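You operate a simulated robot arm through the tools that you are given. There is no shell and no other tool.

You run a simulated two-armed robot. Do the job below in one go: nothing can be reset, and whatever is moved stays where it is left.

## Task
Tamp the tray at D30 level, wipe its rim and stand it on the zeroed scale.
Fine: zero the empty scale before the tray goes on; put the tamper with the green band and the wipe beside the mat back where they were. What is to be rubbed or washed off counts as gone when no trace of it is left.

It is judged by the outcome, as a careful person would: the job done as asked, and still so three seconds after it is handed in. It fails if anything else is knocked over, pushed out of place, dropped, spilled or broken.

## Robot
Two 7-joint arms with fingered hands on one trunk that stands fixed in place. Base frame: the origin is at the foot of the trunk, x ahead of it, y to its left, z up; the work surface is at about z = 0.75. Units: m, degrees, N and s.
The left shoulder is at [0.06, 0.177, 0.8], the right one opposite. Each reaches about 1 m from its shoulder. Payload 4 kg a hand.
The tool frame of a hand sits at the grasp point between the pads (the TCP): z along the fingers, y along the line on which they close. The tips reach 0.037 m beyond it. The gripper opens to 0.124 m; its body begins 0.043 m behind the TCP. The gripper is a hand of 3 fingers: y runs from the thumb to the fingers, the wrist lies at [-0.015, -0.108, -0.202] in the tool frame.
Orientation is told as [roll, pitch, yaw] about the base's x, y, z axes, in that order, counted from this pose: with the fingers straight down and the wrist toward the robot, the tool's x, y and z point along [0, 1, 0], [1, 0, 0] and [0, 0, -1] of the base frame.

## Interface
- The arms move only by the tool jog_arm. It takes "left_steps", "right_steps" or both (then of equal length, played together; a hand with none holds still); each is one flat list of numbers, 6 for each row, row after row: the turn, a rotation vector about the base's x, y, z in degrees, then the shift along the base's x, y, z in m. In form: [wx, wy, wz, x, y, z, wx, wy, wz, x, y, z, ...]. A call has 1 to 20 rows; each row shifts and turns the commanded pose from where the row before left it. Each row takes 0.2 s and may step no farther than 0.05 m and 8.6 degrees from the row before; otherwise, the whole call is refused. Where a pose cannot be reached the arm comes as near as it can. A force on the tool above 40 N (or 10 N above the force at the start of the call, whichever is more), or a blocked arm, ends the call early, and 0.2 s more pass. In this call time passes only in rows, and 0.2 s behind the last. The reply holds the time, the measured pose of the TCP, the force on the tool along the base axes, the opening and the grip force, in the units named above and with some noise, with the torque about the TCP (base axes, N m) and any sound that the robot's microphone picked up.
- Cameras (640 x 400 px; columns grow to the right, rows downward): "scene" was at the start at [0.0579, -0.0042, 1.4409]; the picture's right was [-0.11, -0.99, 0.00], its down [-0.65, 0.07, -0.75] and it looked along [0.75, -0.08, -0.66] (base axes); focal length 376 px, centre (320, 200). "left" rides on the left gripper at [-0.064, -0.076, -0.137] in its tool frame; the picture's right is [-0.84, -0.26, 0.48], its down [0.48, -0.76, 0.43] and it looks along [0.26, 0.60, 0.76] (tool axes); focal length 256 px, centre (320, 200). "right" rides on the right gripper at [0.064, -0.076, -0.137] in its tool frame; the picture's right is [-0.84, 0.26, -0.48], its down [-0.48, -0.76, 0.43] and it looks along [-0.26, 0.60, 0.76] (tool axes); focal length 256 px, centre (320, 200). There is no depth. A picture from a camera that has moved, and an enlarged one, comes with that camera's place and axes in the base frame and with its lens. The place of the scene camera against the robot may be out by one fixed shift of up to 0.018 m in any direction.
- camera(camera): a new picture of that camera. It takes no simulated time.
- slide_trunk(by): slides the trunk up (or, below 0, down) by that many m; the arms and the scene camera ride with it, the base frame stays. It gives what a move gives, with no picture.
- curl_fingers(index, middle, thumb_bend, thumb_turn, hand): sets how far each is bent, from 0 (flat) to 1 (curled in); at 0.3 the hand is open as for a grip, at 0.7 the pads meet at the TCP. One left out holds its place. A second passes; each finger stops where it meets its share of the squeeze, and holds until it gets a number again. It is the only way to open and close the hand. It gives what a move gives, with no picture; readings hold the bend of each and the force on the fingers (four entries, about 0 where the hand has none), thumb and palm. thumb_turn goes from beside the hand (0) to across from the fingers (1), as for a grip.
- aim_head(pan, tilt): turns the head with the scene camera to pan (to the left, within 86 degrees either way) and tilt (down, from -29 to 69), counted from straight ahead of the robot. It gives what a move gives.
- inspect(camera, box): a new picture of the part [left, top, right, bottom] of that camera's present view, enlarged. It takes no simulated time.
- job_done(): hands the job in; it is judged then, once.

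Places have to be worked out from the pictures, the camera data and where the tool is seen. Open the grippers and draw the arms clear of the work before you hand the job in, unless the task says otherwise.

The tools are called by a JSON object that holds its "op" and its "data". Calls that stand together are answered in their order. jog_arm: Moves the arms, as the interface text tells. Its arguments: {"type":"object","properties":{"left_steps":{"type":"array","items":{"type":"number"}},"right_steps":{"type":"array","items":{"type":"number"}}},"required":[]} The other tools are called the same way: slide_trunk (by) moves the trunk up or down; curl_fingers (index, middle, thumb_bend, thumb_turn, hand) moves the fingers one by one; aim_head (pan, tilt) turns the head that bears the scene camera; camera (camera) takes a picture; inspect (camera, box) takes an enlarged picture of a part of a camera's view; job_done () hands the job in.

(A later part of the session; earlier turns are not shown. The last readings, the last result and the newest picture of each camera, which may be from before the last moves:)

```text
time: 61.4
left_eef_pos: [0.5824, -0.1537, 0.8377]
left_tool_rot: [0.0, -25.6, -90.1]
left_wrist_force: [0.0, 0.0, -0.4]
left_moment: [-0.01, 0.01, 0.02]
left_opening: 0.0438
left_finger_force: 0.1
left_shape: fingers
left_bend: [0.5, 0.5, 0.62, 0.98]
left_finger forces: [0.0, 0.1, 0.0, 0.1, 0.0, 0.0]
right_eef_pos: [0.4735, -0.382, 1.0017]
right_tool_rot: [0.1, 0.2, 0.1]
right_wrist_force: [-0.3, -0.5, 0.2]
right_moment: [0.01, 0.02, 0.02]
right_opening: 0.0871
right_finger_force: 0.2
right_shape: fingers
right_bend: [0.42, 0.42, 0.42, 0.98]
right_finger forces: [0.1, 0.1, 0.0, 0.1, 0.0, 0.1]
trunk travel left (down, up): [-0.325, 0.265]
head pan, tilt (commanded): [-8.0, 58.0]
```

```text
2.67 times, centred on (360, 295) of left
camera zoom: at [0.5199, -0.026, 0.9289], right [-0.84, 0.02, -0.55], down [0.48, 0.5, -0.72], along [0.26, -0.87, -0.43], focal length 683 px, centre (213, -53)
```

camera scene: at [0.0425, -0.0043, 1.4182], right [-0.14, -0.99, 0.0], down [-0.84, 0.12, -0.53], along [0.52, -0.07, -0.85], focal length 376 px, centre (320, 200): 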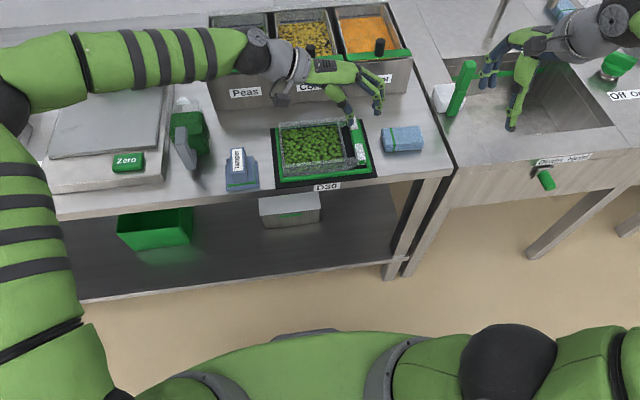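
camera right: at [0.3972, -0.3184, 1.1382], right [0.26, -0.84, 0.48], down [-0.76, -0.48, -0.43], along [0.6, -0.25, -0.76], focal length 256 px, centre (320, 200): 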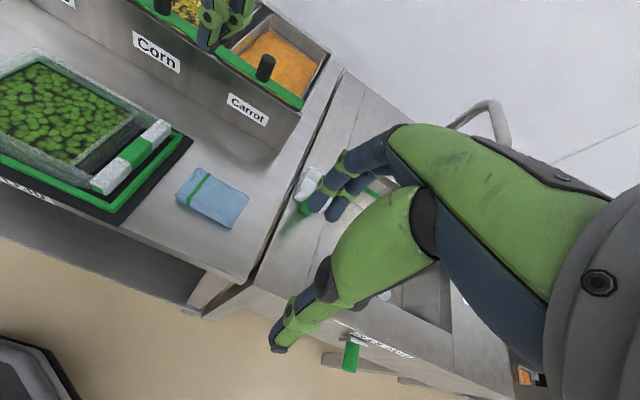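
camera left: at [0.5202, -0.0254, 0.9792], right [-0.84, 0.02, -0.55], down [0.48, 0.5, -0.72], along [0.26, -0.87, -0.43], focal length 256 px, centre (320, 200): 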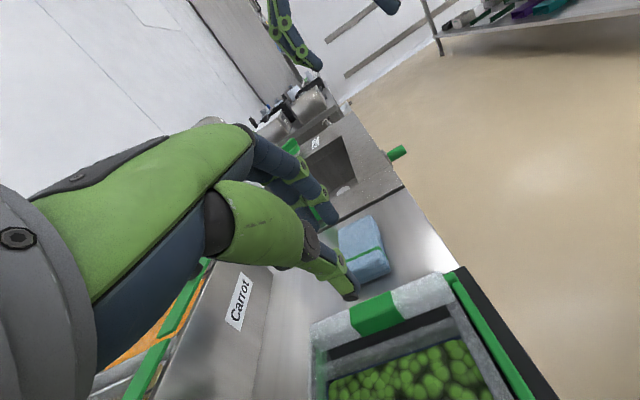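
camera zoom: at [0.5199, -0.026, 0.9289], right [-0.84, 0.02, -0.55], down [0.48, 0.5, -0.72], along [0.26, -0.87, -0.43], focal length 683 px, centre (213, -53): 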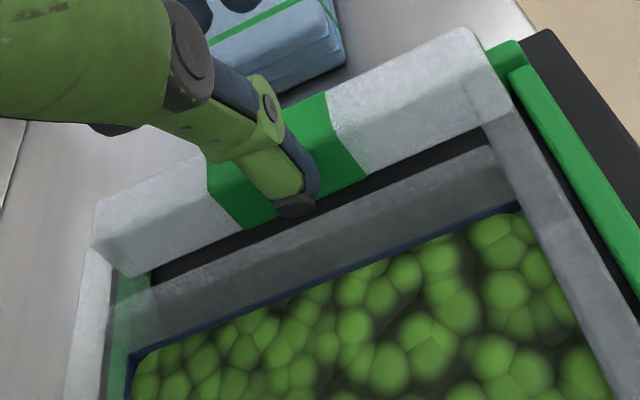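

The thumb tip is in the gap with 2–4 mm on each side. I'll lower to the gripping depth, watching the force.

{"op": "jog_arm", "data": {"left_steps": [0, 0, 0, 0, 0, -0.012, 0, 0, 0, 0, 0, -0.012]}}

{"op": "inspect", "data": {"camera": "scene", "box": [325, 95, 395, 165]}}

{"op": "inspect", "data": {"camera": "right", "box": [60, 70, 200, 210]}}

```text
time: 62.0
left_eef_pos: [0.584, -0.1524, 0.8149]
left_tool_rot: [0.0, -25.5, -90.0]
left_wrist_force: [-0.5, -0.1, 0.0]
left_moment: [0.0, -0.02, -0.03]
left_opening: 0.0437
left_finger_force: 0.1
left_shape: fingers
left_bend: [0.5, 0.5, 0.62, 0.98]
left_finger forces: [0.0, 0.0, 0.0, 0.0, 0.0, 0.0]
right_eef_pos: [0.4726, -0.3812, 1.0012]
right_tool_rot: [0.2, 0.2, 0.1]
right_wrist_force: [0.3, 0.0, -0.1]
right_moment: [0.02, -0.01, 0.0]
right_opening: 0.0869
right_finger_force: 0.1
right_shape: fingers
right_bend: [0.42, 0.42, 0.42, 0.98]
right_finger forces: [0.1, 0.1, 0.1, 0.0, 0.1, 0.1]
trunk travel left (down, up): [-0.325, 0.265]
head pan, tilt (commanded): [-8.0, 58.0]
```

```text
5.71 times, centred on (360, 130) of scene
camera zoom: at [0.0425, -0.0045, 1.4181], right [-0.14, -0.99, 0.0], down [-0.84, 0.12, -0.53], along [0.52, -0.07, -0.85], focal length 2146 px, centre (91, 600)
```

zoom: 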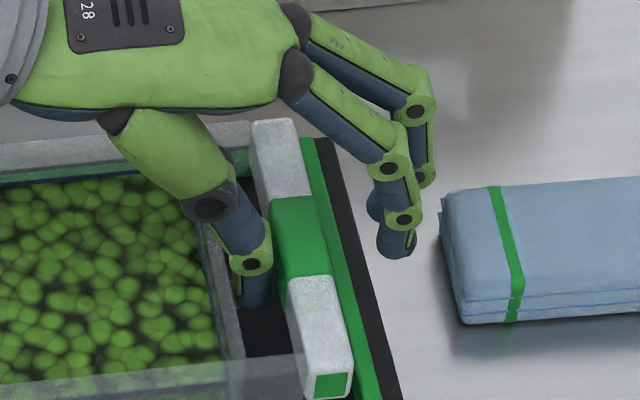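

```text
2.86 times, centred on (130, 140) of right
camera zoom: at [0.397, -0.3181, 1.1384], right [0.26, -0.84, 0.48], down [-0.76, -0.48, -0.43], along [0.6, -0.25, -0.76], focal length 731 px, centre (863, 371)
```

zoom: 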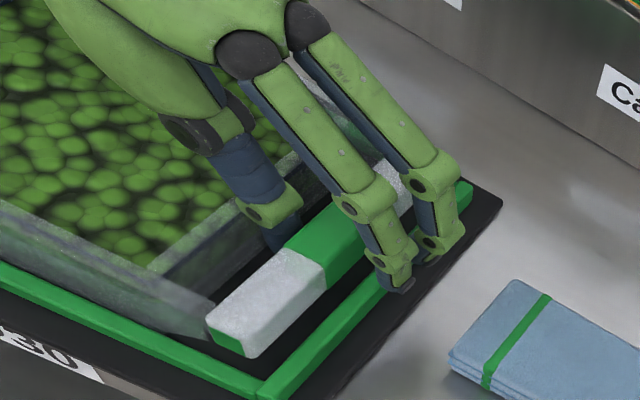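

No force so far. I'll lower the last centimetre and then bring the fingers in against the bar's outer side.

{"op": "jog_arm", "data": {"left_steps": [0, 0, 0, 0, 0, -0.006, 0, 0, 0, 0, 0, -0.004]}}

{"op": "curl_fingers", "data": {"hand": "left", "index": 0.6, "middle": 0.6}}

{"op": "inspect", "data": {"camera": "scene", "box": [325, 95, 395, 165]}}

{"op": "inspect", "data": {"camera": "right", "box": [60, 70, 200, 210]}}

```text
time: 62.6
left_eef_pos: [0.5829, -0.1539, 0.8047]
left_tool_rot: [0.0, -25.5, -90.0]
left_wrist_force: [-0.4, -3.5, 2.9]
left_moment: [0.04, 0.0, 0.04]
left_opening: 0.0414
left_finger_force: 1.5
left_shape: fingers
left_bend: [0.5, 0.5, 0.62, 0.98]
left_finger forces: [0.0, 0.0, 0.0, 0.0, 3.3, 0.0]
right_eef_pos: [0.4727, -0.3821, 1.0011]
right_tool_rot: [0.2, 0.1, 0.1]
right_wrist_force: [-0.1, -0.7, -0.8]
right_moment: [-0.02, 0.01, -0.02]
right_opening: 0.087
right_finger_force: 0.1
right_shape: fingers
right_bend: [0.42, 0.42, 0.42, 0.98]
right_finger forces: [0.0, 0.1, 0.0, 0.0, 0.0, 0.1]
trunk travel left (down, up): [-0.325, 0.265]
head pan, tilt (commanded): [-8.0, 58.0]
```

```text
time: 63.6
left_eef_pos: [0.5834, -0.154, 0.8046]
left_tool_rot: [0.0, -25.5, -89.9]
left_wrist_force: [-0.2, -3.1, 3.1]
left_moment: [0.05, 0.03, 0.0]
left_opening: 0.0255
left_finger_force: 2.3
left_shape: fingers
left_bend: [0.6, 0.6, 0.62, 0.98]
left_finger forces: [0.0, 0.1, 0.0, 0.0, 4.0, 0.1]
right_eef_pos: [0.4744, -0.3817, 1.0008]
right_tool_rot: [0.1, 0.1, 0.1]
right_wrist_force: [0.2, 0.0, -0.7]
right_moment: [-0.02, -0.02, 0.01]
right_opening: 0.0866
right_finger_force: 0.0
right_shape: fingers
right_bend: [0.42, 0.42, 0.42, 0.98]
right_finger forces: [0.0, 0.1, 0.1, 0.0, 0.1, 0.0]
trunk travel left (down, up): [-0.325, 0.265]
head pan, tilt (commanded): [-8.0, 58.0]
```

```text
5.71 times, centred on (360, 130) of scene
camera zoom: at [0.0422, -0.0047, 1.4181], right [-0.14, -0.99, 0.0], down [-0.84, 0.12, -0.53], along [0.52, -0.07, -0.85], focal length 2146 px, centre (91, 600)
```

zoom: 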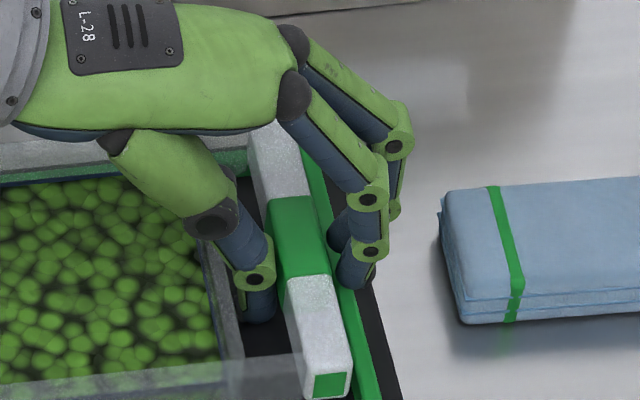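

```text
2.86 times, centred on (130, 140) of right
camera zoom: at [0.3968, -0.3183, 1.1384], right [0.26, -0.84, 0.48], down [-0.76, -0.48, -0.43], along [0.6, -0.25, -0.76], focal length 731 px, centre (863, 371)
```

zoom: 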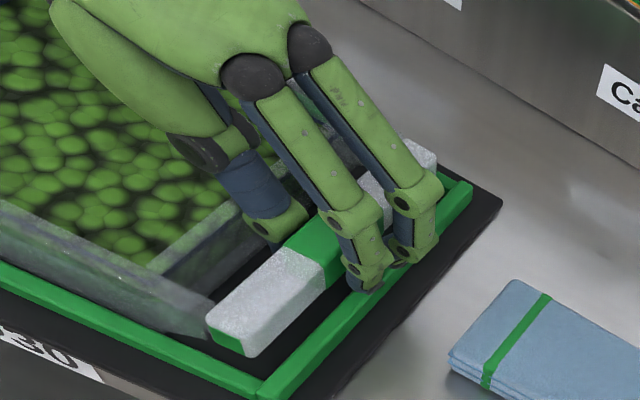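

The thumb is brushing the tray wall's rim with about 4 N. I'll raise 4 mm and shift 1 mm toward the bar before closing.

{"op": "jog_arm", "data": {"left_steps": [0, 0, 0, 0, -0.001, 0.004]}}

{"op": "curl_fingers", "data": {"hand": "left", "index": 0.64, "middle": 0.64, "thumb_bend": 0.64}}

{"op": "inspect", "data": {"camera": "scene", "box": [325, 95, 395, 165]}}

{"op": "inspect", "data": {"camera": "right", "box": [60, 70, 200, 210]}}

```text
time: 64.0
left_eef_pos: [0.583, -0.1541, 0.8081]
left_tool_rot: [0.1, -25.5, -90.0]
left_wrist_force: [0.1, -0.7, -0.2]
left_moment: [0.03, 0.01, -0.03]
left_opening: 0.0277
left_finger_force: 0.0
left_shape: fingers
left_bend: [0.6, 0.6, 0.62, 0.98]
left_finger forces: [0.1, 0.0, 0.0, 0.0, 0.2, 0.0]
right_eef_pos: [0.4732, -0.3817, 1.0001]
right_tool_rot: [0.2, 0.3, 0.1]
right_wrist_force: [-0.1, -1.0, 0.8]
right_moment: [-0.01, 0.0, -0.04]
right_opening: 0.0869
right_finger_force: 0.1
right_shape: fingers
right_bend: [0.42, 0.42, 0.42, 0.98]
right_finger forces: [0.0, 0.1, 0.0, 0.0, 0.0, 0.1]
trunk travel left (down, up): [-0.325, 0.265]
head pan, tilt (commanded): [-8.0, 58.0]
```

```text
time: 65.0
left_eef_pos: [0.583, -0.1547, 0.8092]
left_tool_rot: [0.0, -25.5, -90.0]
left_wrist_force: [-0.5, -1.2, 0.1]
left_moment: [0.0, -0.01, 0.06]
left_opening: 0.0204
left_finger_force: 0.7
left_shape: fingers
left_bend: [0.64, 0.64, 0.64, 0.98]
left_finger forces: [0.5, 0.4, 0.1, 0.0, 0.6, 0.1]
right_eef_pos: [0.4721, -0.3812, 1.0004]
right_tool_rot: [0.2, 0.2, 0.1]
right_wrist_force: [0.1, -0.7, 0.3]
right_moment: [0.0, -0.01, 0.0]
right_opening: 0.0871
right_finger_force: 0.1
right_shape: fingers
right_bend: [0.42, 0.42, 0.42, 0.98]
right_finger forces: [0.0, 0.0, 0.1, 0.0, 0.0, 0.1]
trunk travel left (down, up): [-0.325, 0.265]
head pan, tilt (commanded): [-8.0, 58.0]
```

```text
5.71 times, centred on (360, 130) of scene
camera zoom: at [0.0424, -0.0046, 1.4181], right [-0.14, -0.99, 0.0], down [-0.84, 0.12, -0.53], along [0.52, -0.07, -0.85], focal length 2146 px, centre (91, 600)
```

zoom: 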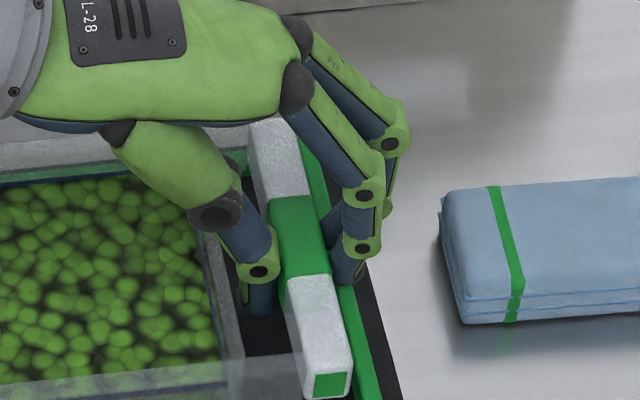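

```text
2.86 times, centred on (130, 140) of right
camera zoom: at [0.397, -0.3181, 1.1383], right [0.26, -0.84, 0.48], down [-0.76, -0.48, -0.43], along [0.6, -0.25, -0.76], focal length 731 px, centre (863, 371)
```

zoom: 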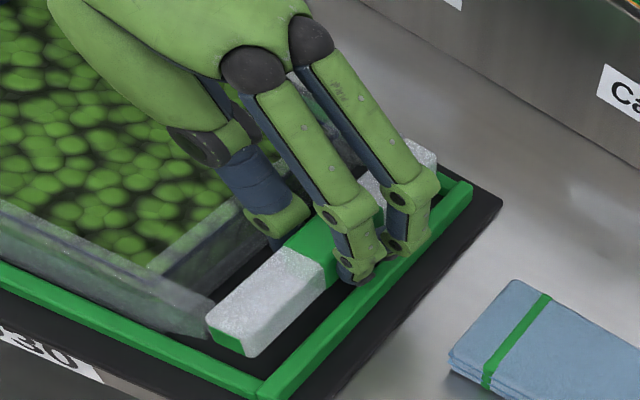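

All three digits lightly touch the bar, evenly. I'll settle 2 mm lower and then tighten the grip in stages.

{"op": "jog_arm", "data": {"left_steps": [0, 0, 0, 0, 0, -0.0025]}}

{"op": "curl_fingers", "data": {"hand": "left", "index": 0.72, "middle": 0.72, "thumb_bend": 0.72}}

{"op": "inspect", "data": {"camera": "scene", "box": [265, 95, 395, 195]}}

```text
time: 65.4
left_eef_pos: [0.5824, -0.155, 0.806]
left_tool_rot: [0.0, -25.4, -89.9]
left_wrist_force: [-0.8, -0.2, 1.0]
left_moment: [-0.03, 0.01, -0.02]
left_opening: 0.0201
left_finger_force: 0.1
left_shape: fingers
left_bend: [0.64, 0.64, 0.64, 0.98]
left_finger forces: [0.3, 0.3, 0.0, 0.0, 0.7, 0.0]
right_eef_pos: [0.4721, -0.3822, 1.0008]
right_tool_rot: [0.1, 0.2, 0.1]
right_wrist_force: [0.3, -0.7, -0.5]
right_moment: [0.03, -0.03, 0.02]
right_opening: 0.087
right_finger_force: 0.2
right_shape: fingers
right_bend: [0.42, 0.42, 0.42, 0.98]
right_finger forces: [0.0, 0.0, 0.0, 0.1, 0.0, 0.0]
trunk travel left (down, up): [-0.325, 0.265]
head pan, tilt (commanded): [-8.0, 58.0]
```

```text
time: 66.4
left_eef_pos: [0.5834, -0.1556, 0.8066]
left_tool_rot: [0.0, -25.5, -89.9]
left_wrist_force: [0.9, -3.0, -0.2]
left_moment: [-0.14, -0.06, -0.06]
left_opening: 0.0165
left_finger_force: 18.6
left_shape: fingers
left_bend: [0.65, 0.65, 0.67, 0.97]
left_finger forces: [10.6, 9.9, 0.1, 0.0, 16.8, 0.1]
right_eef_pos: [0.4725, -0.3814, 1.0009]
right_tool_rot: [0.1, 0.2, 0.1]
right_wrist_force: [0.1, -0.5, 0.2]
right_moment: [-0.01, -0.01, -0.02]
right_opening: 0.087
right_finger_force: 0.0
right_shape: fingers
right_bend: [0.42, 0.42, 0.42, 0.98]
right_finger forces: [0.0, 0.1, 0.0, 0.1, 0.0, 0.0]
trunk travel left (down, up): [-0.325, 0.265]
head pan, tilt (commanded): [-8.0, 58.0]
```

```text
4.00 times, centred on (330, 145) of scene
camera zoom: at [0.0425, -0.0048, 1.4181], right [-0.14, -0.99, 0.0], down [-0.84, 0.12, -0.53], along [0.52, -0.07, -0.85], focal length 1502 px, centre (280, 420)
```

zoom: 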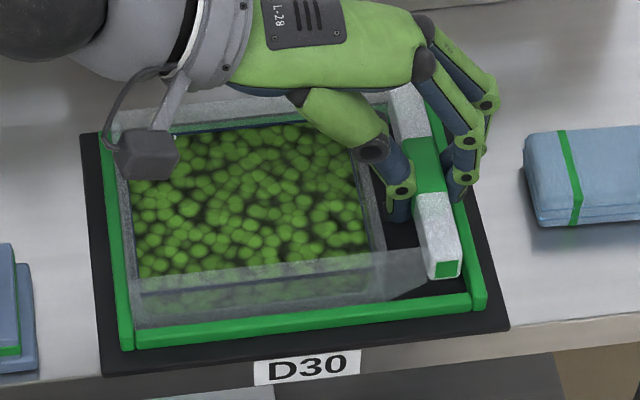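

The grip is at 18 N and balanced, with the tray still seated. I'll tighten further and then lift just 6 mm to test how it hangs.

{"op": "curl_fingers", "data": {"hand": "left", "index": 0.82, "middle": 0.82, "thumb_bend": 0.82}}

{"op": "jog_arm", "data": {"left_steps": [0, 0, 0, 0, 0, 0.003, 0, 0, 0, 0, 0, 0.003]}}

{"op": "inspect", "data": {"camera": "scene", "box": [265, 95, 395, 195]}}

{"op": "inspect", "data": {"camera": "right", "box": [0, 40, 200, 210]}}

```text
time: 67.4
left_eef_pos: [0.5849, -0.154, 0.8058]
left_tool_rot: [0.1, -25.5, -90.0]
left_wrist_force: [1.0, 1.1, 0.3]
left_moment: [0.19, -0.03, -0.21]
left_opening: 0.0147
left_finger_force: 27.1
left_shape: fingers
left_bend: [0.64, 0.65, 0.66, 0.97]
left_finger forces: [13.2, 12.7, 0.1, 0.0, 27.8, 0.0]
right_eef_pos: [0.473, -0.3814, 1.0005]
right_tool_rot: [0.1, 0.2, 0.2]
right_wrist_force: [1.0, 0.7, 0.4]
right_moment: [0.03, 0.01, -0.02]
right_opening: 0.0872
right_finger_force: 0.0
right_shape: fingers
right_bend: [0.42, 0.42, 0.42, 0.98]
right_finger forces: [0.0, 0.0, 0.0, 0.0, 0.0, 0.1]
trunk travel left (down, up): [-0.325, 0.265]
head pan, tilt (commanded): [-8.0, 58.0]
```

```text
time: 68.0
left_eef_pos: [0.583, -0.1538, 0.8121]
left_tool_rot: [0.1, -25.5, -90.0]
left_wrist_force: [2.0, 1.3, -1.4]
left_moment: [0.04, -0.11, -0.2]
left_opening: 0.0146
left_finger_force: 25.6
left_shape: fingers
left_bend: [0.64, 0.65, 0.66, 0.97]
left_finger forces: [12.8, 12.6, 0.0, 0.0, 26.6, 0.1]
right_eef_pos: [0.4734, -0.3818, 1.0008]
right_tool_rot: [0.1, 0.3, 0.0]
right_wrist_force: [0.2, -0.9, -0.1]
right_moment: [-0.02, 0.0, -0.01]
right_opening: 0.0871
right_finger_force: 0.1
right_shape: fingers
right_bend: [0.42, 0.42, 0.42, 0.98]
right_finger forces: [0.1, 0.0, 0.1, 0.1, 0.0, 0.0]
trunk travel left (down, up): [-0.325, 0.265]
head pan, tilt (commanded): [-8.0, 58.0]
```

```text
4.00 times, centred on (330, 145) of scene
camera zoom: at [0.0426, -0.0045, 1.4181], right [-0.14, -0.99, 0.0], down [-0.84, 0.12, -0.53], along [0.52, -0.07, -0.85], focal length 1502 px, centre (280, 420)
```

zoom: 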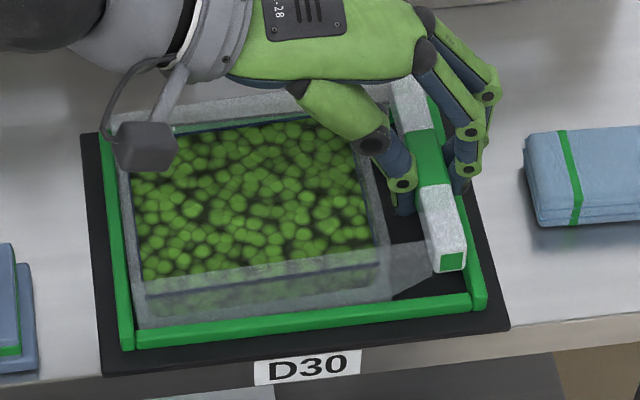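

```text
2.35 times, centred on (100, 125) of right
camera zoom: at [0.397, -0.3181, 1.1383], right [0.26, -0.84, 0.48], down [-0.76, -0.48, -0.43], along [0.6, -0.25, -0.76], focal length 602 px, centre (838, 376)
```

zoom: 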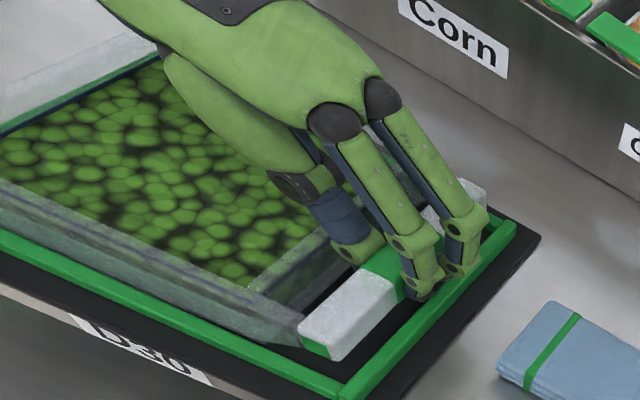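

The bar end has risen while the far end still rests on the mat. I'll lift another 10 mm and watch the tilt and moment.

{"op": "jog_arm", "data": {"left_steps": [0, 0, 0, 0, 0, 0.005, 0, 0, 0, 0, 0, 0.005]}}

{"op": "inspect", "data": {"camera": "scene", "box": [265, 95, 395, 195]}}

{"op": "inspect", "data": {"camera": "right", "box": [0, 40, 200, 210]}}

```text
time: 68.6
left_eef_pos: [0.5837, -0.1545, 0.8226]
left_tool_rot: [-0.1, -25.4, -90.0]
left_wrist_force: [0.3, 0.8, -0.9]
left_moment: [-0.08, -0.12, -0.23]
left_opening: 0.0141
left_finger_force: 24.8
left_shape: fingers
left_bend: [0.64, 0.65, 0.66, 0.97]
left_finger forces: [12.3, 13.0, 0.1, 0.0, 25.1, 0.0]
right_eef_pos: [0.4733, -0.3819, 1.0012]
right_tool_rot: [0.0, 0.3, 0.1]
right_wrist_force: [0.0, -0.7, -0.1]
right_moment: [-0.03, 0.04, -0.03]
right_opening: 0.0869
right_finger_force: 0.2
right_shape: fingers
right_bend: [0.42, 0.42, 0.42, 0.98]
right_finger forces: [0.0, 0.1, 0.0, 0.0, 0.0, 0.0]
trunk travel left (down, up): [-0.325, 0.265]
head pan, tilt (commanded): [-8.0, 58.0]
```

```text
4.00 times, centred on (330, 145) of scene
camera zoom: at [0.0426, -0.0046, 1.4181], right [-0.14, -0.99, 0.0], down [-0.84, 0.12, -0.53], along [0.52, -0.07, -0.85], focal length 1502 px, centre (280, 420)
```

zoom: 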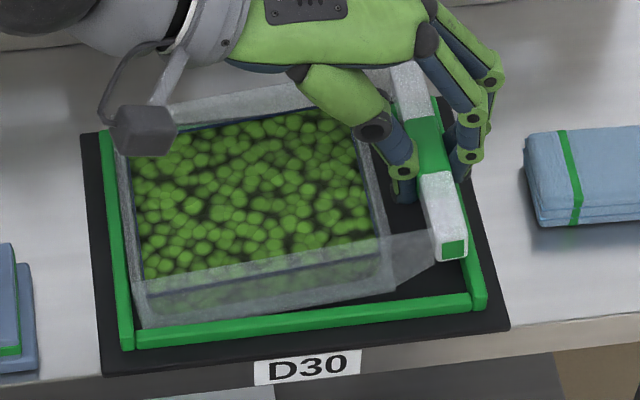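

```text
2.35 times, centred on (100, 125) of right
camera zoom: at [0.3971, -0.3181, 1.1383], right [0.26, -0.84, 0.48], down [-0.76, -0.48, -0.43], along [0.6, -0.25, -0.76], focal length 602 px, centre (838, 376)
```

zoom: 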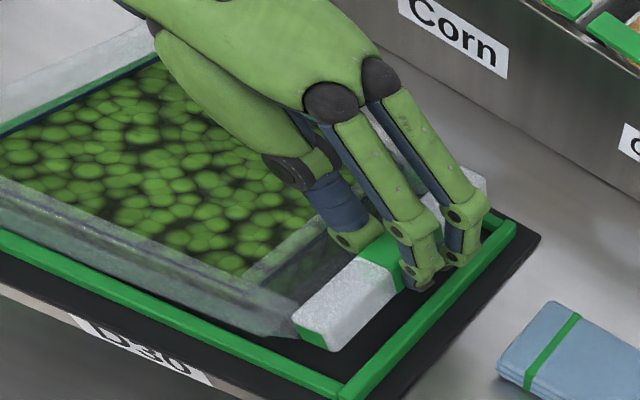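

The tray pivots on its far edge while the grip flexes a little, about 5° so far, with modest moment. I'll roll the hand back by a few degrees to level it and see whether the grip carries the load.

{"op": "jog_arm", "data": {"left_steps": [2.7, 0, 0, 0, 0, 0.001, 2.7, 0, 0, 0, 0, 0.001]}}

{"op": "inspect", "data": {"camera": "scene", "box": [265, 95, 395, 195]}}

{"op": "inspect", "data": {"camera": "right", "box": [0, 40, 200, 210]}}

```text
time: 69.2
left_eef_pos: [0.583, -0.1563, 0.8247]
left_tool_rot: [-0.1, -20.1, -90.0]
left_wrist_force: [2.3, -0.6, -3.0]
left_moment: [-0.32, -0.14, -0.21]
left_opening: 0.014
left_finger_force: 25.6
left_shape: fingers
left_bend: [0.64, 0.65, 0.66, 0.97]
left_finger forces: [13.6, 13.7, 0.1, 0.1, 24.0, 0.0]
right_eef_pos: [0.4724, -0.3819, 0.9993]
right_tool_rot: [0.1, 0.2, 0.1]
right_wrist_force: [-0.3, -0.1, -0.4]
right_moment: [-0.02, -0.01, -0.01]
right_opening: 0.087
right_finger_force: 0.1
right_shape: fingers
right_bend: [0.42, 0.42, 0.42, 0.98]
right_finger forces: [0.0, 0.0, 0.1, 0.0, 0.0, 0.0]
trunk travel left (down, up): [-0.325, 0.265]
head pan, tilt (commanded): [-8.0, 58.0]
```

```text
4.00 times, centred on (330, 145) of scene
camera zoom: at [0.0425, -0.0048, 1.4181], right [-0.14, -0.99, 0.0], down [-0.84, 0.12, -0.53], along [0.52, -0.07, -0.85], focal length 1502 px, centre (280, 420)
```

zoom: 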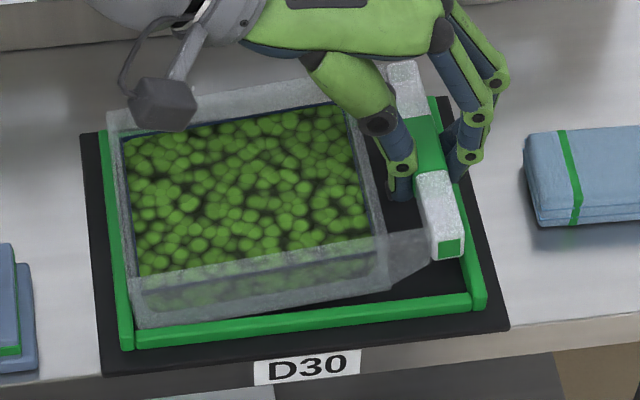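

```text
2.35 times, centred on (100, 125) of right
camera zoom: at [0.397, -0.3183, 1.1382], right [0.26, -0.84, 0.48], down [-0.76, -0.48, -0.43], along [0.6, -0.25, -0.76], focal length 602 px, centre (838, 376)
```

zoom: 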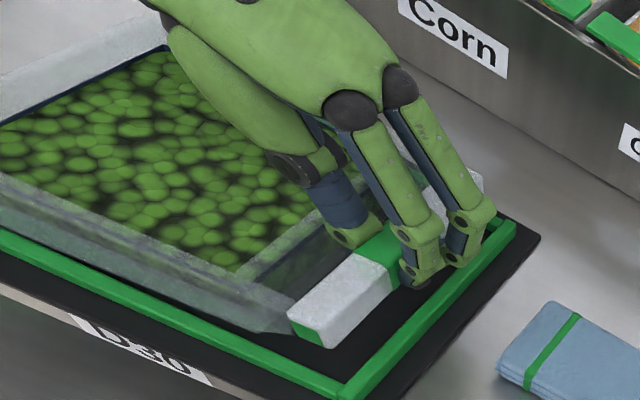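

The grip now carries most of the load (about 3 N and -0.32 N m). I'll lift a bit more with another small roll and look again.

{"op": "jog_arm", "data": {"left_steps": [2, 0, 0, 0, 0, 0.003, 2, 0, 0, 0, 0, 0.003]}}

{"op": "inspect", "data": {"camera": "scene", "box": [265, 95, 395, 195]}}

{"op": "inspect", "data": {"camera": "right", "box": [0, 40, 200, 210]}}

```text
time: 69.8
left_eef_pos: [0.5835, -0.1549, 0.8294]
left_tool_rot: [0.0, -16.1, -90.1]
left_wrist_force: [-0.2, -3.7, -2.7]
left_moment: [-0.49, 0.01, -0.26]
left_opening: 0.0137
left_finger_force: 27.3
left_shape: fingers
left_bend: [0.64, 0.64, 0.66, 0.97]
left_finger forces: [14.4, 14.6, 0.0, 0.0, 24.5, 0.0]
right_eef_pos: [0.4722, -0.3814, 1.001]
right_tool_rot: [0.1, 0.2, 0.2]
right_wrist_force: [-0.1, 0.1, -1.5]
right_moment: [0.03, -0.02, 0.0]
right_opening: 0.0869
right_finger_force: 0.1
right_shape: fingers
right_bend: [0.42, 0.42, 0.42, 0.98]
right_finger forces: [0.0, 0.0, 0.1, 0.0, 0.0, 0.1]
trunk travel left (down, up): [-0.325, 0.265]
head pan, tilt (commanded): [-8.0, 58.0]
```

```text
4.00 times, centred on (330, 145) of scene
camera zoom: at [0.0424, -0.005, 1.4181], right [-0.14, -0.99, 0.0], down [-0.84, 0.12, -0.53], along [0.52, -0.07, -0.85], focal length 1502 px, centre (280, 420)
```

zoom: 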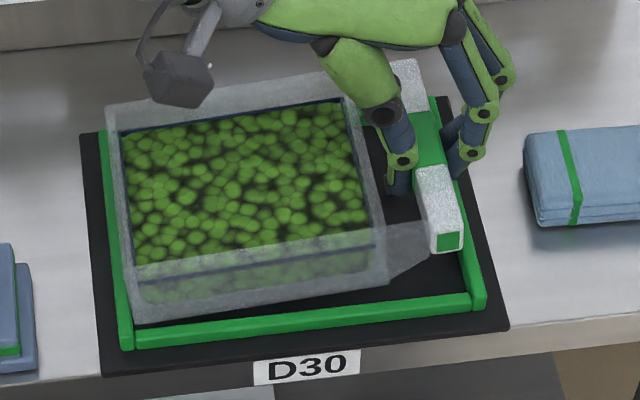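

```text
2.35 times, centred on (100, 125) of right
camera zoom: at [0.3969, -0.3186, 1.1382], right [0.26, -0.84, 0.48], down [-0.76, -0.48, -0.43], along [0.6, -0.25, -0.76], focal length 602 px, centre (838, 376)
```

zoom: 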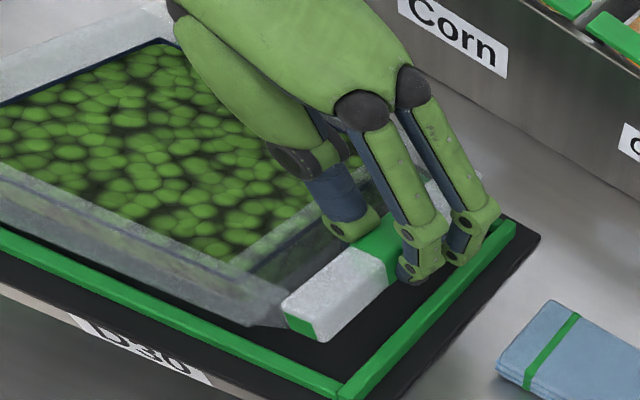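

The left wall is rubbing on the mat's left lip (about -3.7 N in y). I'll shift 2 mm away from it while lifting further.

{"op": "jog_arm", "data": {"left_steps": [0, 0, 0, 0, -0.002, 0.003, 1, 0, 0, 0, 0, 0.005, 1, 0, 0, 0, 0, 0.005]}}

{"op": "inspect", "data": {"camera": "scene", "box": [265, 95, 395, 195]}}

{"op": "inspect", "data": {"camera": "right", "box": [0, 40, 200, 210]}}

```text
time: 70.6
left_eef_pos: [0.5828, -0.1559, 0.844]
left_tool_rot: [0.0, -14.2, -89.9]
left_wrist_force: [0.7, -0.2, -3.0]
left_moment: [-0.17, -0.1, -0.03]
left_opening: 0.0136
left_finger_force: 26.8
left_shape: fingers
left_bend: [0.63, 0.68, 0.66, 0.93]
left_finger forces: [18.1, 8.7, 0.0, 0.0, 27.0, 0.1]
right_eef_pos: [0.4721, -0.3813, 1.0012]
right_tool_rot: [0.1, 0.2, 0.2]
right_wrist_force: [-0.2, 0.1, 0.0]
right_moment: [0.02, 0.01, -0.03]
right_opening: 0.0867
right_finger_force: 0.1
right_shape: fingers
right_bend: [0.42, 0.42, 0.42, 0.98]
right_finger forces: [0.1, 0.1, 0.0, 0.0, 0.0, 0.0]
trunk travel left (down, up): [-0.325, 0.265]
head pan, tilt (commanded): [-8.0, 58.0]
```

```text
4.00 times, centred on (330, 145) of scene
camera zoom: at [0.0425, -0.0046, 1.4181], right [-0.14, -0.99, 0.0], down [-0.84, 0.12, -0.53], along [0.52, -0.07, -0.85], focal length 1502 px, centre (280, 420)
```

zoom: 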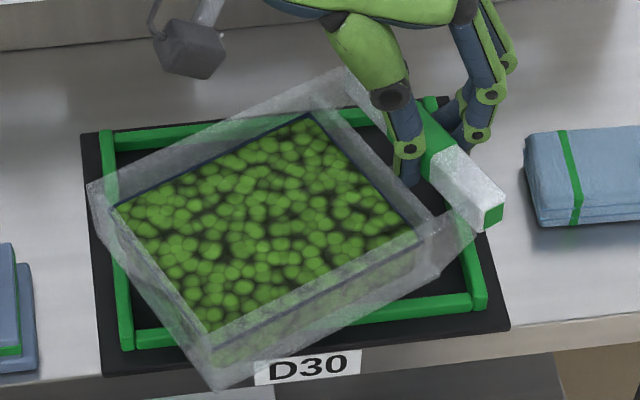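

```text
2.35 times, centred on (100, 125) of right
camera zoom: at [0.3971, -0.3181, 1.1383], right [0.26, -0.84, 0.48], down [-0.76, -0.48, -0.43], along [0.6, -0.25, -0.76], focal length 602 px, centre (838, 376)
```

zoom: 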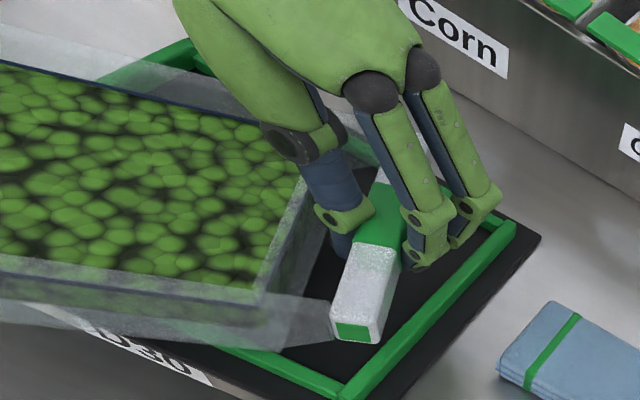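

As it cleared the lips, the tray swung about 25° in yaw in the grip, but it is held and the peas are undisturbed. I'll lift a bit more and check that it's free and level.

{"op": "jog_arm", "data": {"left_steps": [0, 0, 0, 0, 0, 0.008, 0, 0, 0, 0, 0, 0.012]}}

{"op": "camera", "data": {"camera": "scene"}}

{"op": "inspect", "data": {"camera": "scene", "box": [255, 75, 405, 205]}}

{"op": "camera", "data": {"camera": "right"}}

{"op": "camera", "data": {"camera": "left"}}

```text
time: 71.2
left_eef_pos: [0.5829, -0.156, 0.8627]
left_tool_rot: [0.0, -14.2, -90.0]
left_wrist_force: [0.2, -0.5, -2.7]
left_moment: [-0.2, -0.11, 0.0]
left_opening: 0.0138
left_finger_force: 26.9
left_shape: fingers
left_bend: [0.63, 0.68, 0.66, 0.93]
left_finger forces: [18.3, 8.4, 0.1, 0.0, 27.0, 0.1]
right_eef_pos: [0.4722, -0.3818, 1.0]
right_tool_rot: [0.1, 0.3, 0.0]
right_wrist_force: [0.0, -0.2, 0.6]
right_moment: [-0.03, 0.03, 0.02]
right_opening: 0.0871
right_finger_force: 0.1
right_shape: fingers
right_bend: [0.42, 0.42, 0.42, 0.98]
right_finger forces: [0.0, 0.1, 0.0, 0.0, 0.0, 0.0]
trunk travel left (down, up): [-0.325, 0.265]
head pan, tilt (commanded): [-8.0, 58.0]
```

```text
taken
camera scene: at [0.0424, -0.0046, 1.4181], right [-0.14, -0.99, 0.0], down [-0.84, 0.12, -0.53], along [0.52, -0.07, -0.85], focal length 376 px, centre (320, 200)
```

scene: 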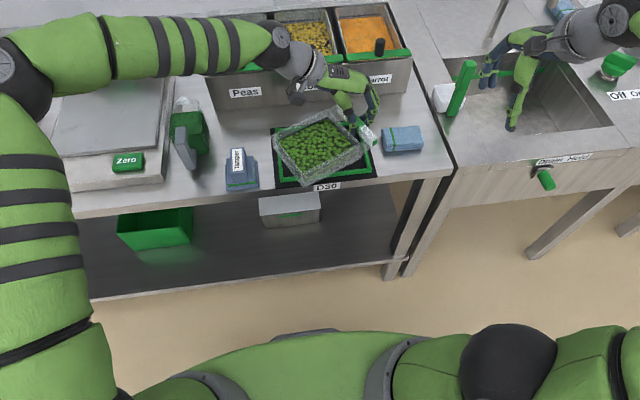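

```text
3.08 times, centred on (330, 140) of scene
camera zoom: at [0.0424, -0.0046, 1.4181], right [-0.14, -0.99, 0.0], down [-0.84, 0.12, -0.53], along [0.52, -0.07, -0.85], focal length 1156 px, centre (289, 385)
```

zoom: 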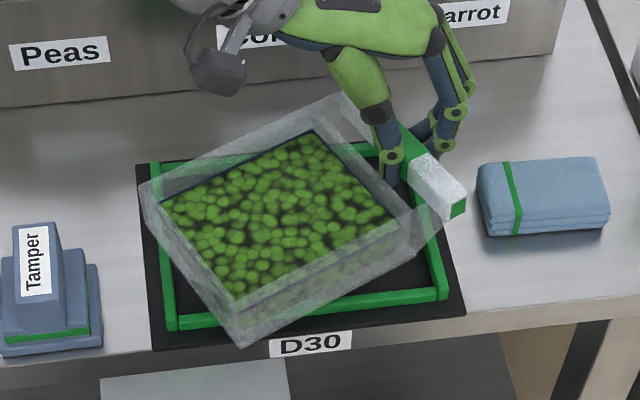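

```text
taken
camera right: at [0.3969, -0.3182, 1.1383], right [0.26, -0.84, 0.48], down [-0.76, -0.48, -0.43], along [0.6, -0.25, -0.76], focal length 256 px, centre (320, 200)
```

right: 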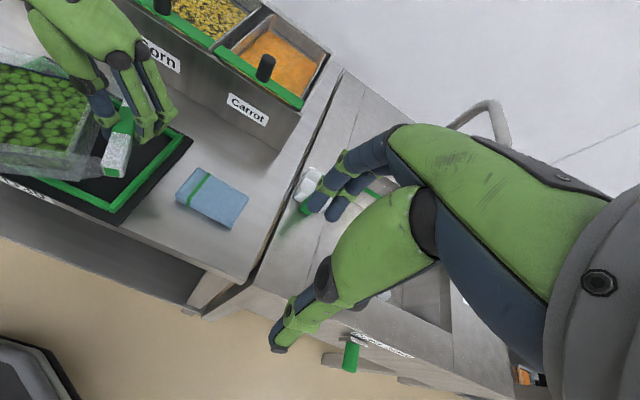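

```text
taken
camera left: at [0.5197, -0.0498, 0.977], right [-0.84, 0.13, -0.53], down [0.48, 0.63, -0.61], along [0.26, -0.76, -0.59], focal length 256 px, centre (320, 200)
```

left: 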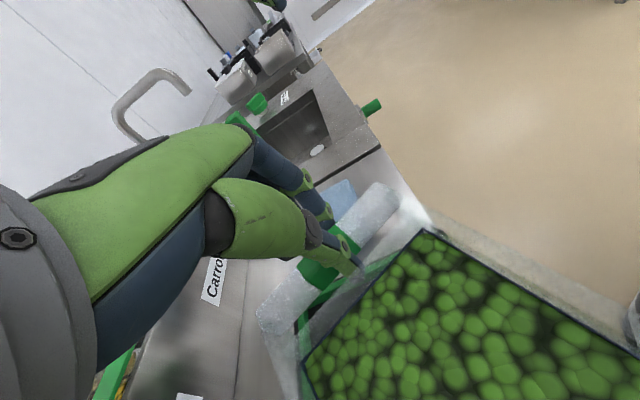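

The tray is fully airborne, weighing about 2.8 N with its centre of mass where expected, and is held steadily. I'll enlarge views to check how level it is before moving it.

{"op": "inspect", "data": {"camera": "scene", "box": [265, 95, 385, 195]}}

{"op": "inspect", "data": {"camera": "left", "box": [240, 160, 640, 400]}}

{"op": "inspect", "data": {"camera": "right", "box": [0, 20, 200, 220]}}

```text
4.00 times, centred on (325, 145) of scene
camera zoom: at [0.0424, -0.0046, 1.4181], right [-0.14, -0.99, 0.0], down [-0.84, 0.12, -0.53], along [0.52, -0.07, -0.85], focal length 1502 px, centre (300, 420)
```

zoom: 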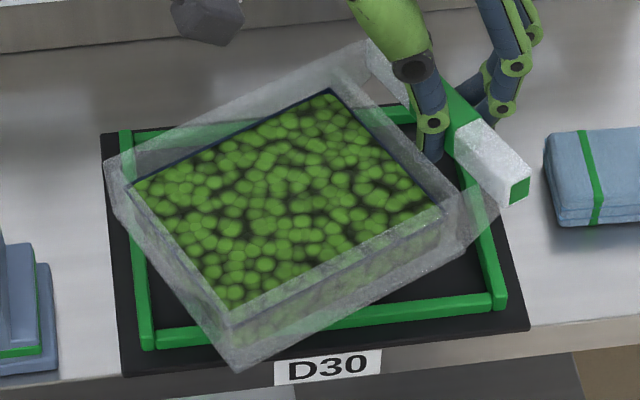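

```text
1.60 times, centred on (440, 280) of left
camera zoom: at [0.5197, -0.0498, 0.977], right [-0.84, 0.13, -0.53], down [0.48, 0.63, -0.61], along [0.26, -0.76, -0.59], focal length 410 px, centre (128, 72)
```

zoom: 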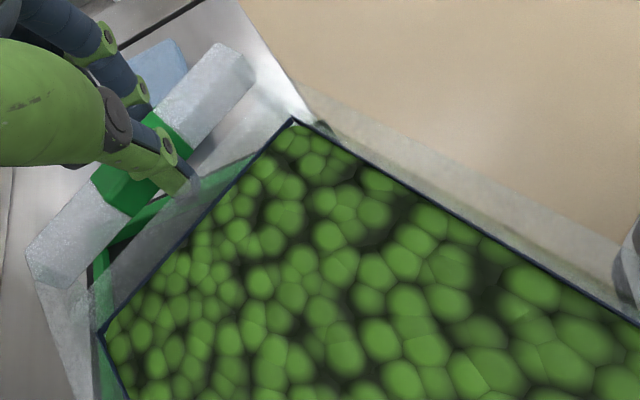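

```text
2.00 times, centred on (100, 120) of right
camera zoom: at [0.3969, -0.3182, 1.1383], right [0.26, -0.84, 0.48], down [-0.76, -0.48, -0.43], along [0.6, -0.25, -0.76], focal length 512 px, centre (760, 360)
```

zoom: 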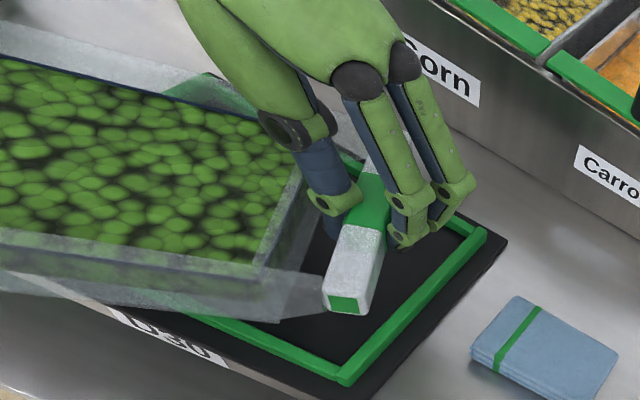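

Triangulating the inner edge, the tray is yawed about +22° and its far side is about 7° low; along its length it's level. I'll raise it, roll that out gently and re-check.

{"op": "jog_arm", "data": {"left_steps": [0, 0, 0, 0, 0, 0.015, 1.4, -3.2, 0, 0, 0, 0.015, 1.4, -3.2, 0, 0, 0, 0.015, 0, 0, 0, 0, 0, 0.02, 0, 0, 0, 0, 0, 0.02]}}

{"op": "camera", "data": {"camera": "scene"}}

{"op": "inspect", "data": {"camera": "scene", "box": [265, 55, 385, 185]}}

{"op": "inspect", "data": {"camera": "left", "box": [240, 160, 640, 400]}}

{"op": "camera", "data": {"camera": "right"}}

```text
time: 72.4
left_eef_pos: [0.583, -0.1566, 0.9481]
left_tool_rot: [6.5, -11.3, -91.4]
left_wrist_force: [-0.2, 0.6, -2.3]
left_moment: [-0.19, -0.13, 0.04]
left_opening: 0.014
left_finger_force: 26.9
left_shape: fingers
left_bend: [0.63, 0.68, 0.66, 0.93]
left_finger forces: [18.9, 8.1, 0.1, 0.0, 27.0, 0.0]
right_eef_pos: [0.4726, -0.3823, 1.0009]
right_tool_rot: [0.1, 0.2, 0.2]
right_wrist_force: [0.0, 0.3, 0.3]
right_moment: [0.01, -0.01, 0.03]
right_opening: 0.0871
right_finger_force: 0.2
right_shape: fingers
right_bend: [0.42, 0.42, 0.42, 0.98]
right_finger forces: [0.0, 0.0, 0.0, 0.0, 0.1, 0.0]
trunk travel left (down, up): [-0.325, 0.265]
head pan, tilt (commanded): [-8.0, 58.0]
```

```text
taken
camera scene: at [0.0424, -0.0046, 1.4181], right [-0.14, -0.99, 0.0], down [-0.84, 0.12, -0.53], along [0.52, -0.07, -0.85], focal length 376 px, centre (320, 200)
```

scene: 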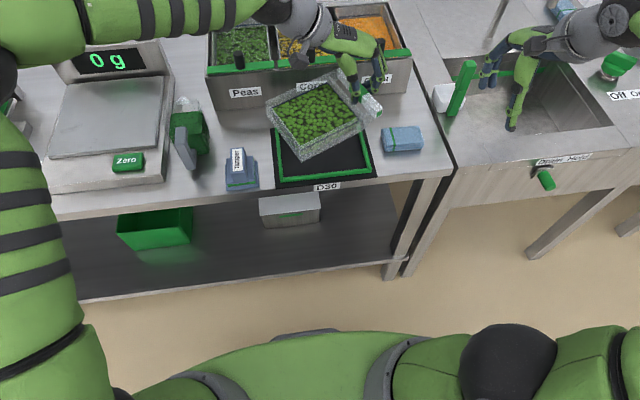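

```text
3.08 times, centred on (325, 120) of scene
camera zoom: at [0.0424, -0.0046, 1.4181], right [-0.14, -0.99, 0.0], down [-0.84, 0.12, -0.53], along [0.52, -0.07, -0.85], focal length 1156 px, centre (305, 446)
```

zoom: 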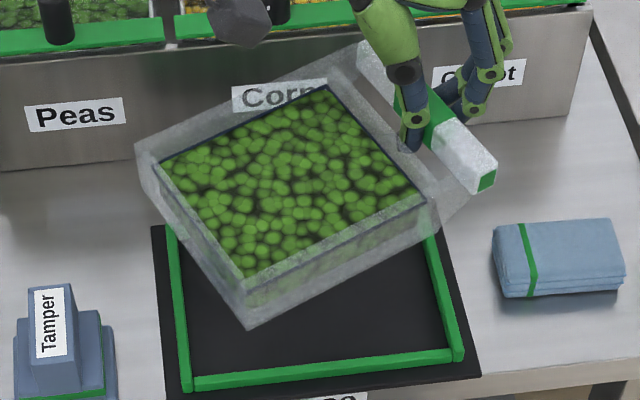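

```text
1.60 times, centred on (440, 280) of left
camera zoom: at [0.5079, -0.0552, 1.06], right [-0.77, 0.16, -0.61], down [0.55, 0.66, -0.52], along [0.32, -0.74, -0.6], focal length 410 px, centre (128, 72)
```

zoom: 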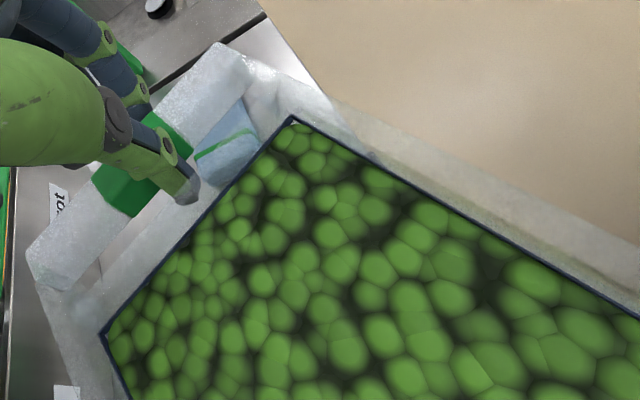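

```text
taken
camera right: at [0.397, -0.3182, 1.1383], right [0.26, -0.84, 0.48], down [-0.76, -0.48, -0.43], along [0.6, -0.25, -0.76], focal length 256 px, centre (320, 200)
```

right: 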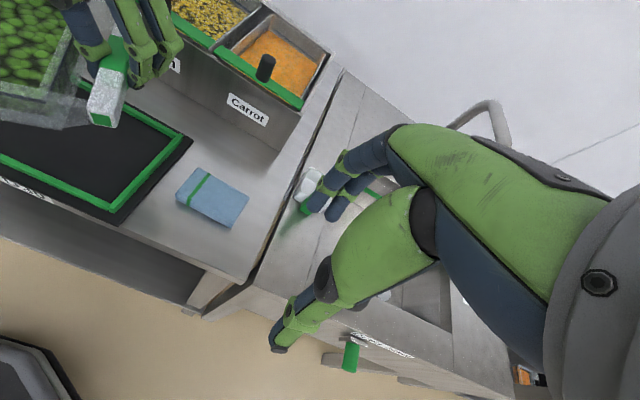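

The tray is level to within 1–2° and the scale reads 0 g. I'll raise it higher to clear the sauce jug, then start carrying it toward the scale in gentle steps, turning the hand so the wrist comes back toward the robot.

{"op": "jog_arm", "data": {"left_steps": [0, 0, 0, 0, 0, 0.02, 0, 0, 0, 0, 0, 0.03, 0, 0, 3.5, 0.008, 0.02, 0, 0, 0, 3.5, 0.01, 0.027, 0, 0, 0, 3.5, 0.01, 0.027, 0, 0, 0, 3.5, 0.01, 0.027, 0, 0, 0, 3.5, 0.01, 0.027, 0, 0, 0, 3.5, 0.01, 0.027, 0]}}

{"op": "camera", "data": {"camera": "scene"}}

{"op": "camera", "data": {"camera": "left"}}

```text
time: 74.2
left_eef_pos: [0.6413, -0.0015, 0.9969]
left_tool_rot: [6.5, -11.3, -70.4]
left_wrist_force: [0.8, -0.4, -1.8]
left_moment: [-0.15, -0.14, 0.04]
left_opening: 0.0137
left_finger_force: 27.5
left_shape: fingers
left_bend: [0.63, 0.68, 0.66, 0.93]
left_finger forces: [19.3, 7.9, 0.0, 0.0, 27.3, 0.0]
right_eef_pos: [0.473, -0.3817, 1.0014]
right_tool_rot: [0.1, 0.2, 0.1]
right_wrist_force: [0.2, -1.4, -0.8]
right_moment: [-0.02, 0.0, 0.01]
right_opening: 0.0869
right_finger_force: 0.0
right_shape: fingers
right_bend: [0.42, 0.42, 0.42, 0.98]
right_finger forces: [0.0, 0.0, 0.0, 0.1, 0.1, 0.0]
trunk travel left (down, up): [-0.325, 0.265]
head pan, tilt (commanded): [-8.0, 58.0]
```

```text
taken
camera scene: at [0.0425, -0.0044, 1.4181], right [-0.14, -0.99, 0.0], down [-0.84, 0.12, -0.53], along [0.52, -0.07, -0.85], focal length 376 px, centre (320, 200)
```

scene: 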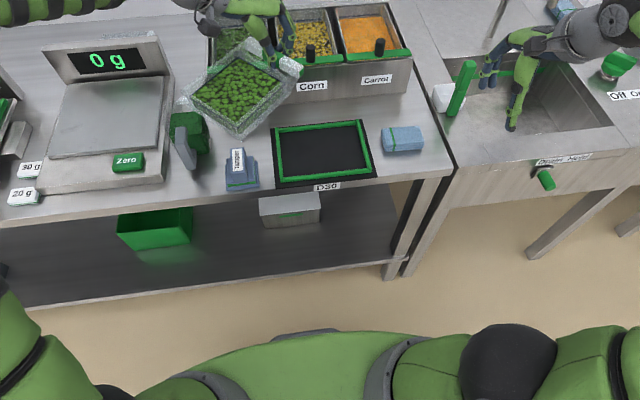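

```text
taken
camera left: at [0.5346, 0.0653, 1.1091], right [-0.78, -0.13, -0.61], down [0.27, 0.81, -0.52], along [0.56, -0.57, -0.6], focal length 256 px, centre (320, 200)
```

left: 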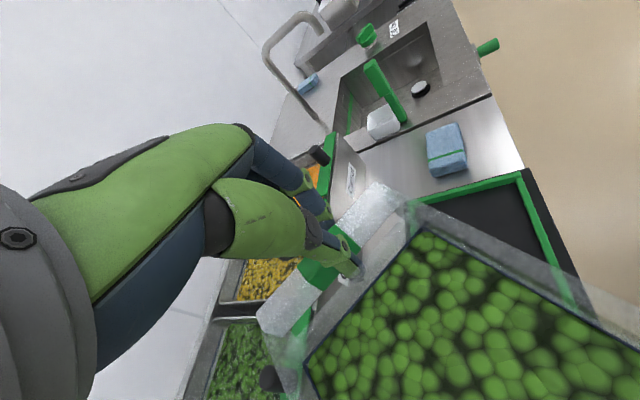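

The carry is steady, the peas are undisturbed and the scale still shows 0 g. I'll continue over the jug, well above it, to the scale.

{"op": "jog_arm", "data": {"left_steps": [0, 0, 3.7, 0.006, 0.03, 0, 0, 0, 3.7, 0.006, 0.03, 0, 0, 0, 3.7, 0.008, 0.03, 0, 0, 0, 3.7, 0.01, 0.03, 0, 0, 0, 3.7, 0.012, 0.03, 0, 0, 0, 3.7, 0.013, 0.03, 0, 0, 0, 3.7, 0.013, 0.03, 0, 0, 0, 3.7, 0.014, 0.03, 0]}}

{"op": "camera", "data": {"camera": "scene"}}

{"op": "camera", "data": {"camera": "left"}}

```text
time: 76.0
left_eef_pos: [0.7233, 0.2385, 0.9987]
left_tool_rot: [6.6, -11.2, -40.9]
left_wrist_force: [-0.2, 0.0, -2.5]
left_moment: [-0.06, -0.22, 0.03]
left_opening: 0.0138
left_finger_force: 27.4
left_shape: fingers
left_bend: [0.63, 0.68, 0.66, 0.93]
left_finger forces: [19.3, 7.9, 0.1, 0.0, 27.5, 0.0]
right_eef_pos: [0.4726, -0.3803, 1.0007]
right_tool_rot: [0.1, 0.1, 0.2]
right_wrist_force: [1.0, -0.8, 0.4]
right_moment: [0.0, 0.01, 0.01]
right_opening: 0.087
right_finger_force: 0.1
right_shape: fingers
right_bend: [0.42, 0.42, 0.42, 0.98]
right_finger forces: [0.0, 0.0, 0.0, 0.0, 0.0, 0.0]
trunk travel left (down, up): [-0.325, 0.265]
head pan, tilt (commanded): [-8.0, 58.0]
```

```text
taken
camera scene: at [0.0426, -0.0043, 1.4181], right [-0.14, -0.99, 0.0], down [-0.84, 0.12, -0.53], along [0.52, -0.07, -0.85], focal length 376 px, centre (320, 200)
```

scene: 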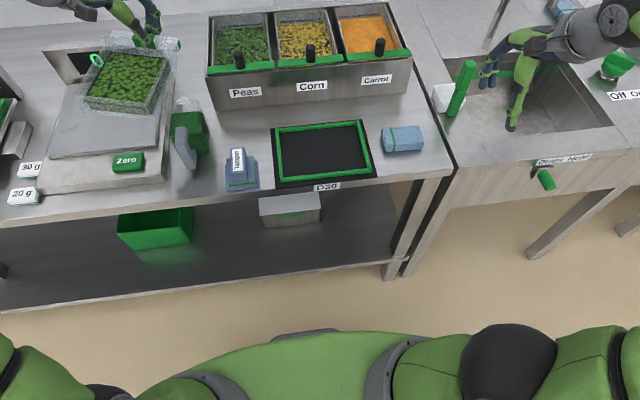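

```text
taken
camera left: at [0.5971, 0.244, 1.1089], right [-0.61, -0.5, -0.61], down [-0.16, 0.84, -0.52], along [0.77, -0.22, -0.6], focal length 256 px, centre (320, 200)
```

left: 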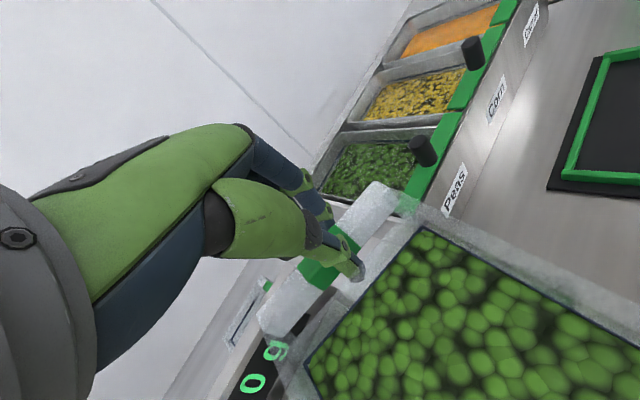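

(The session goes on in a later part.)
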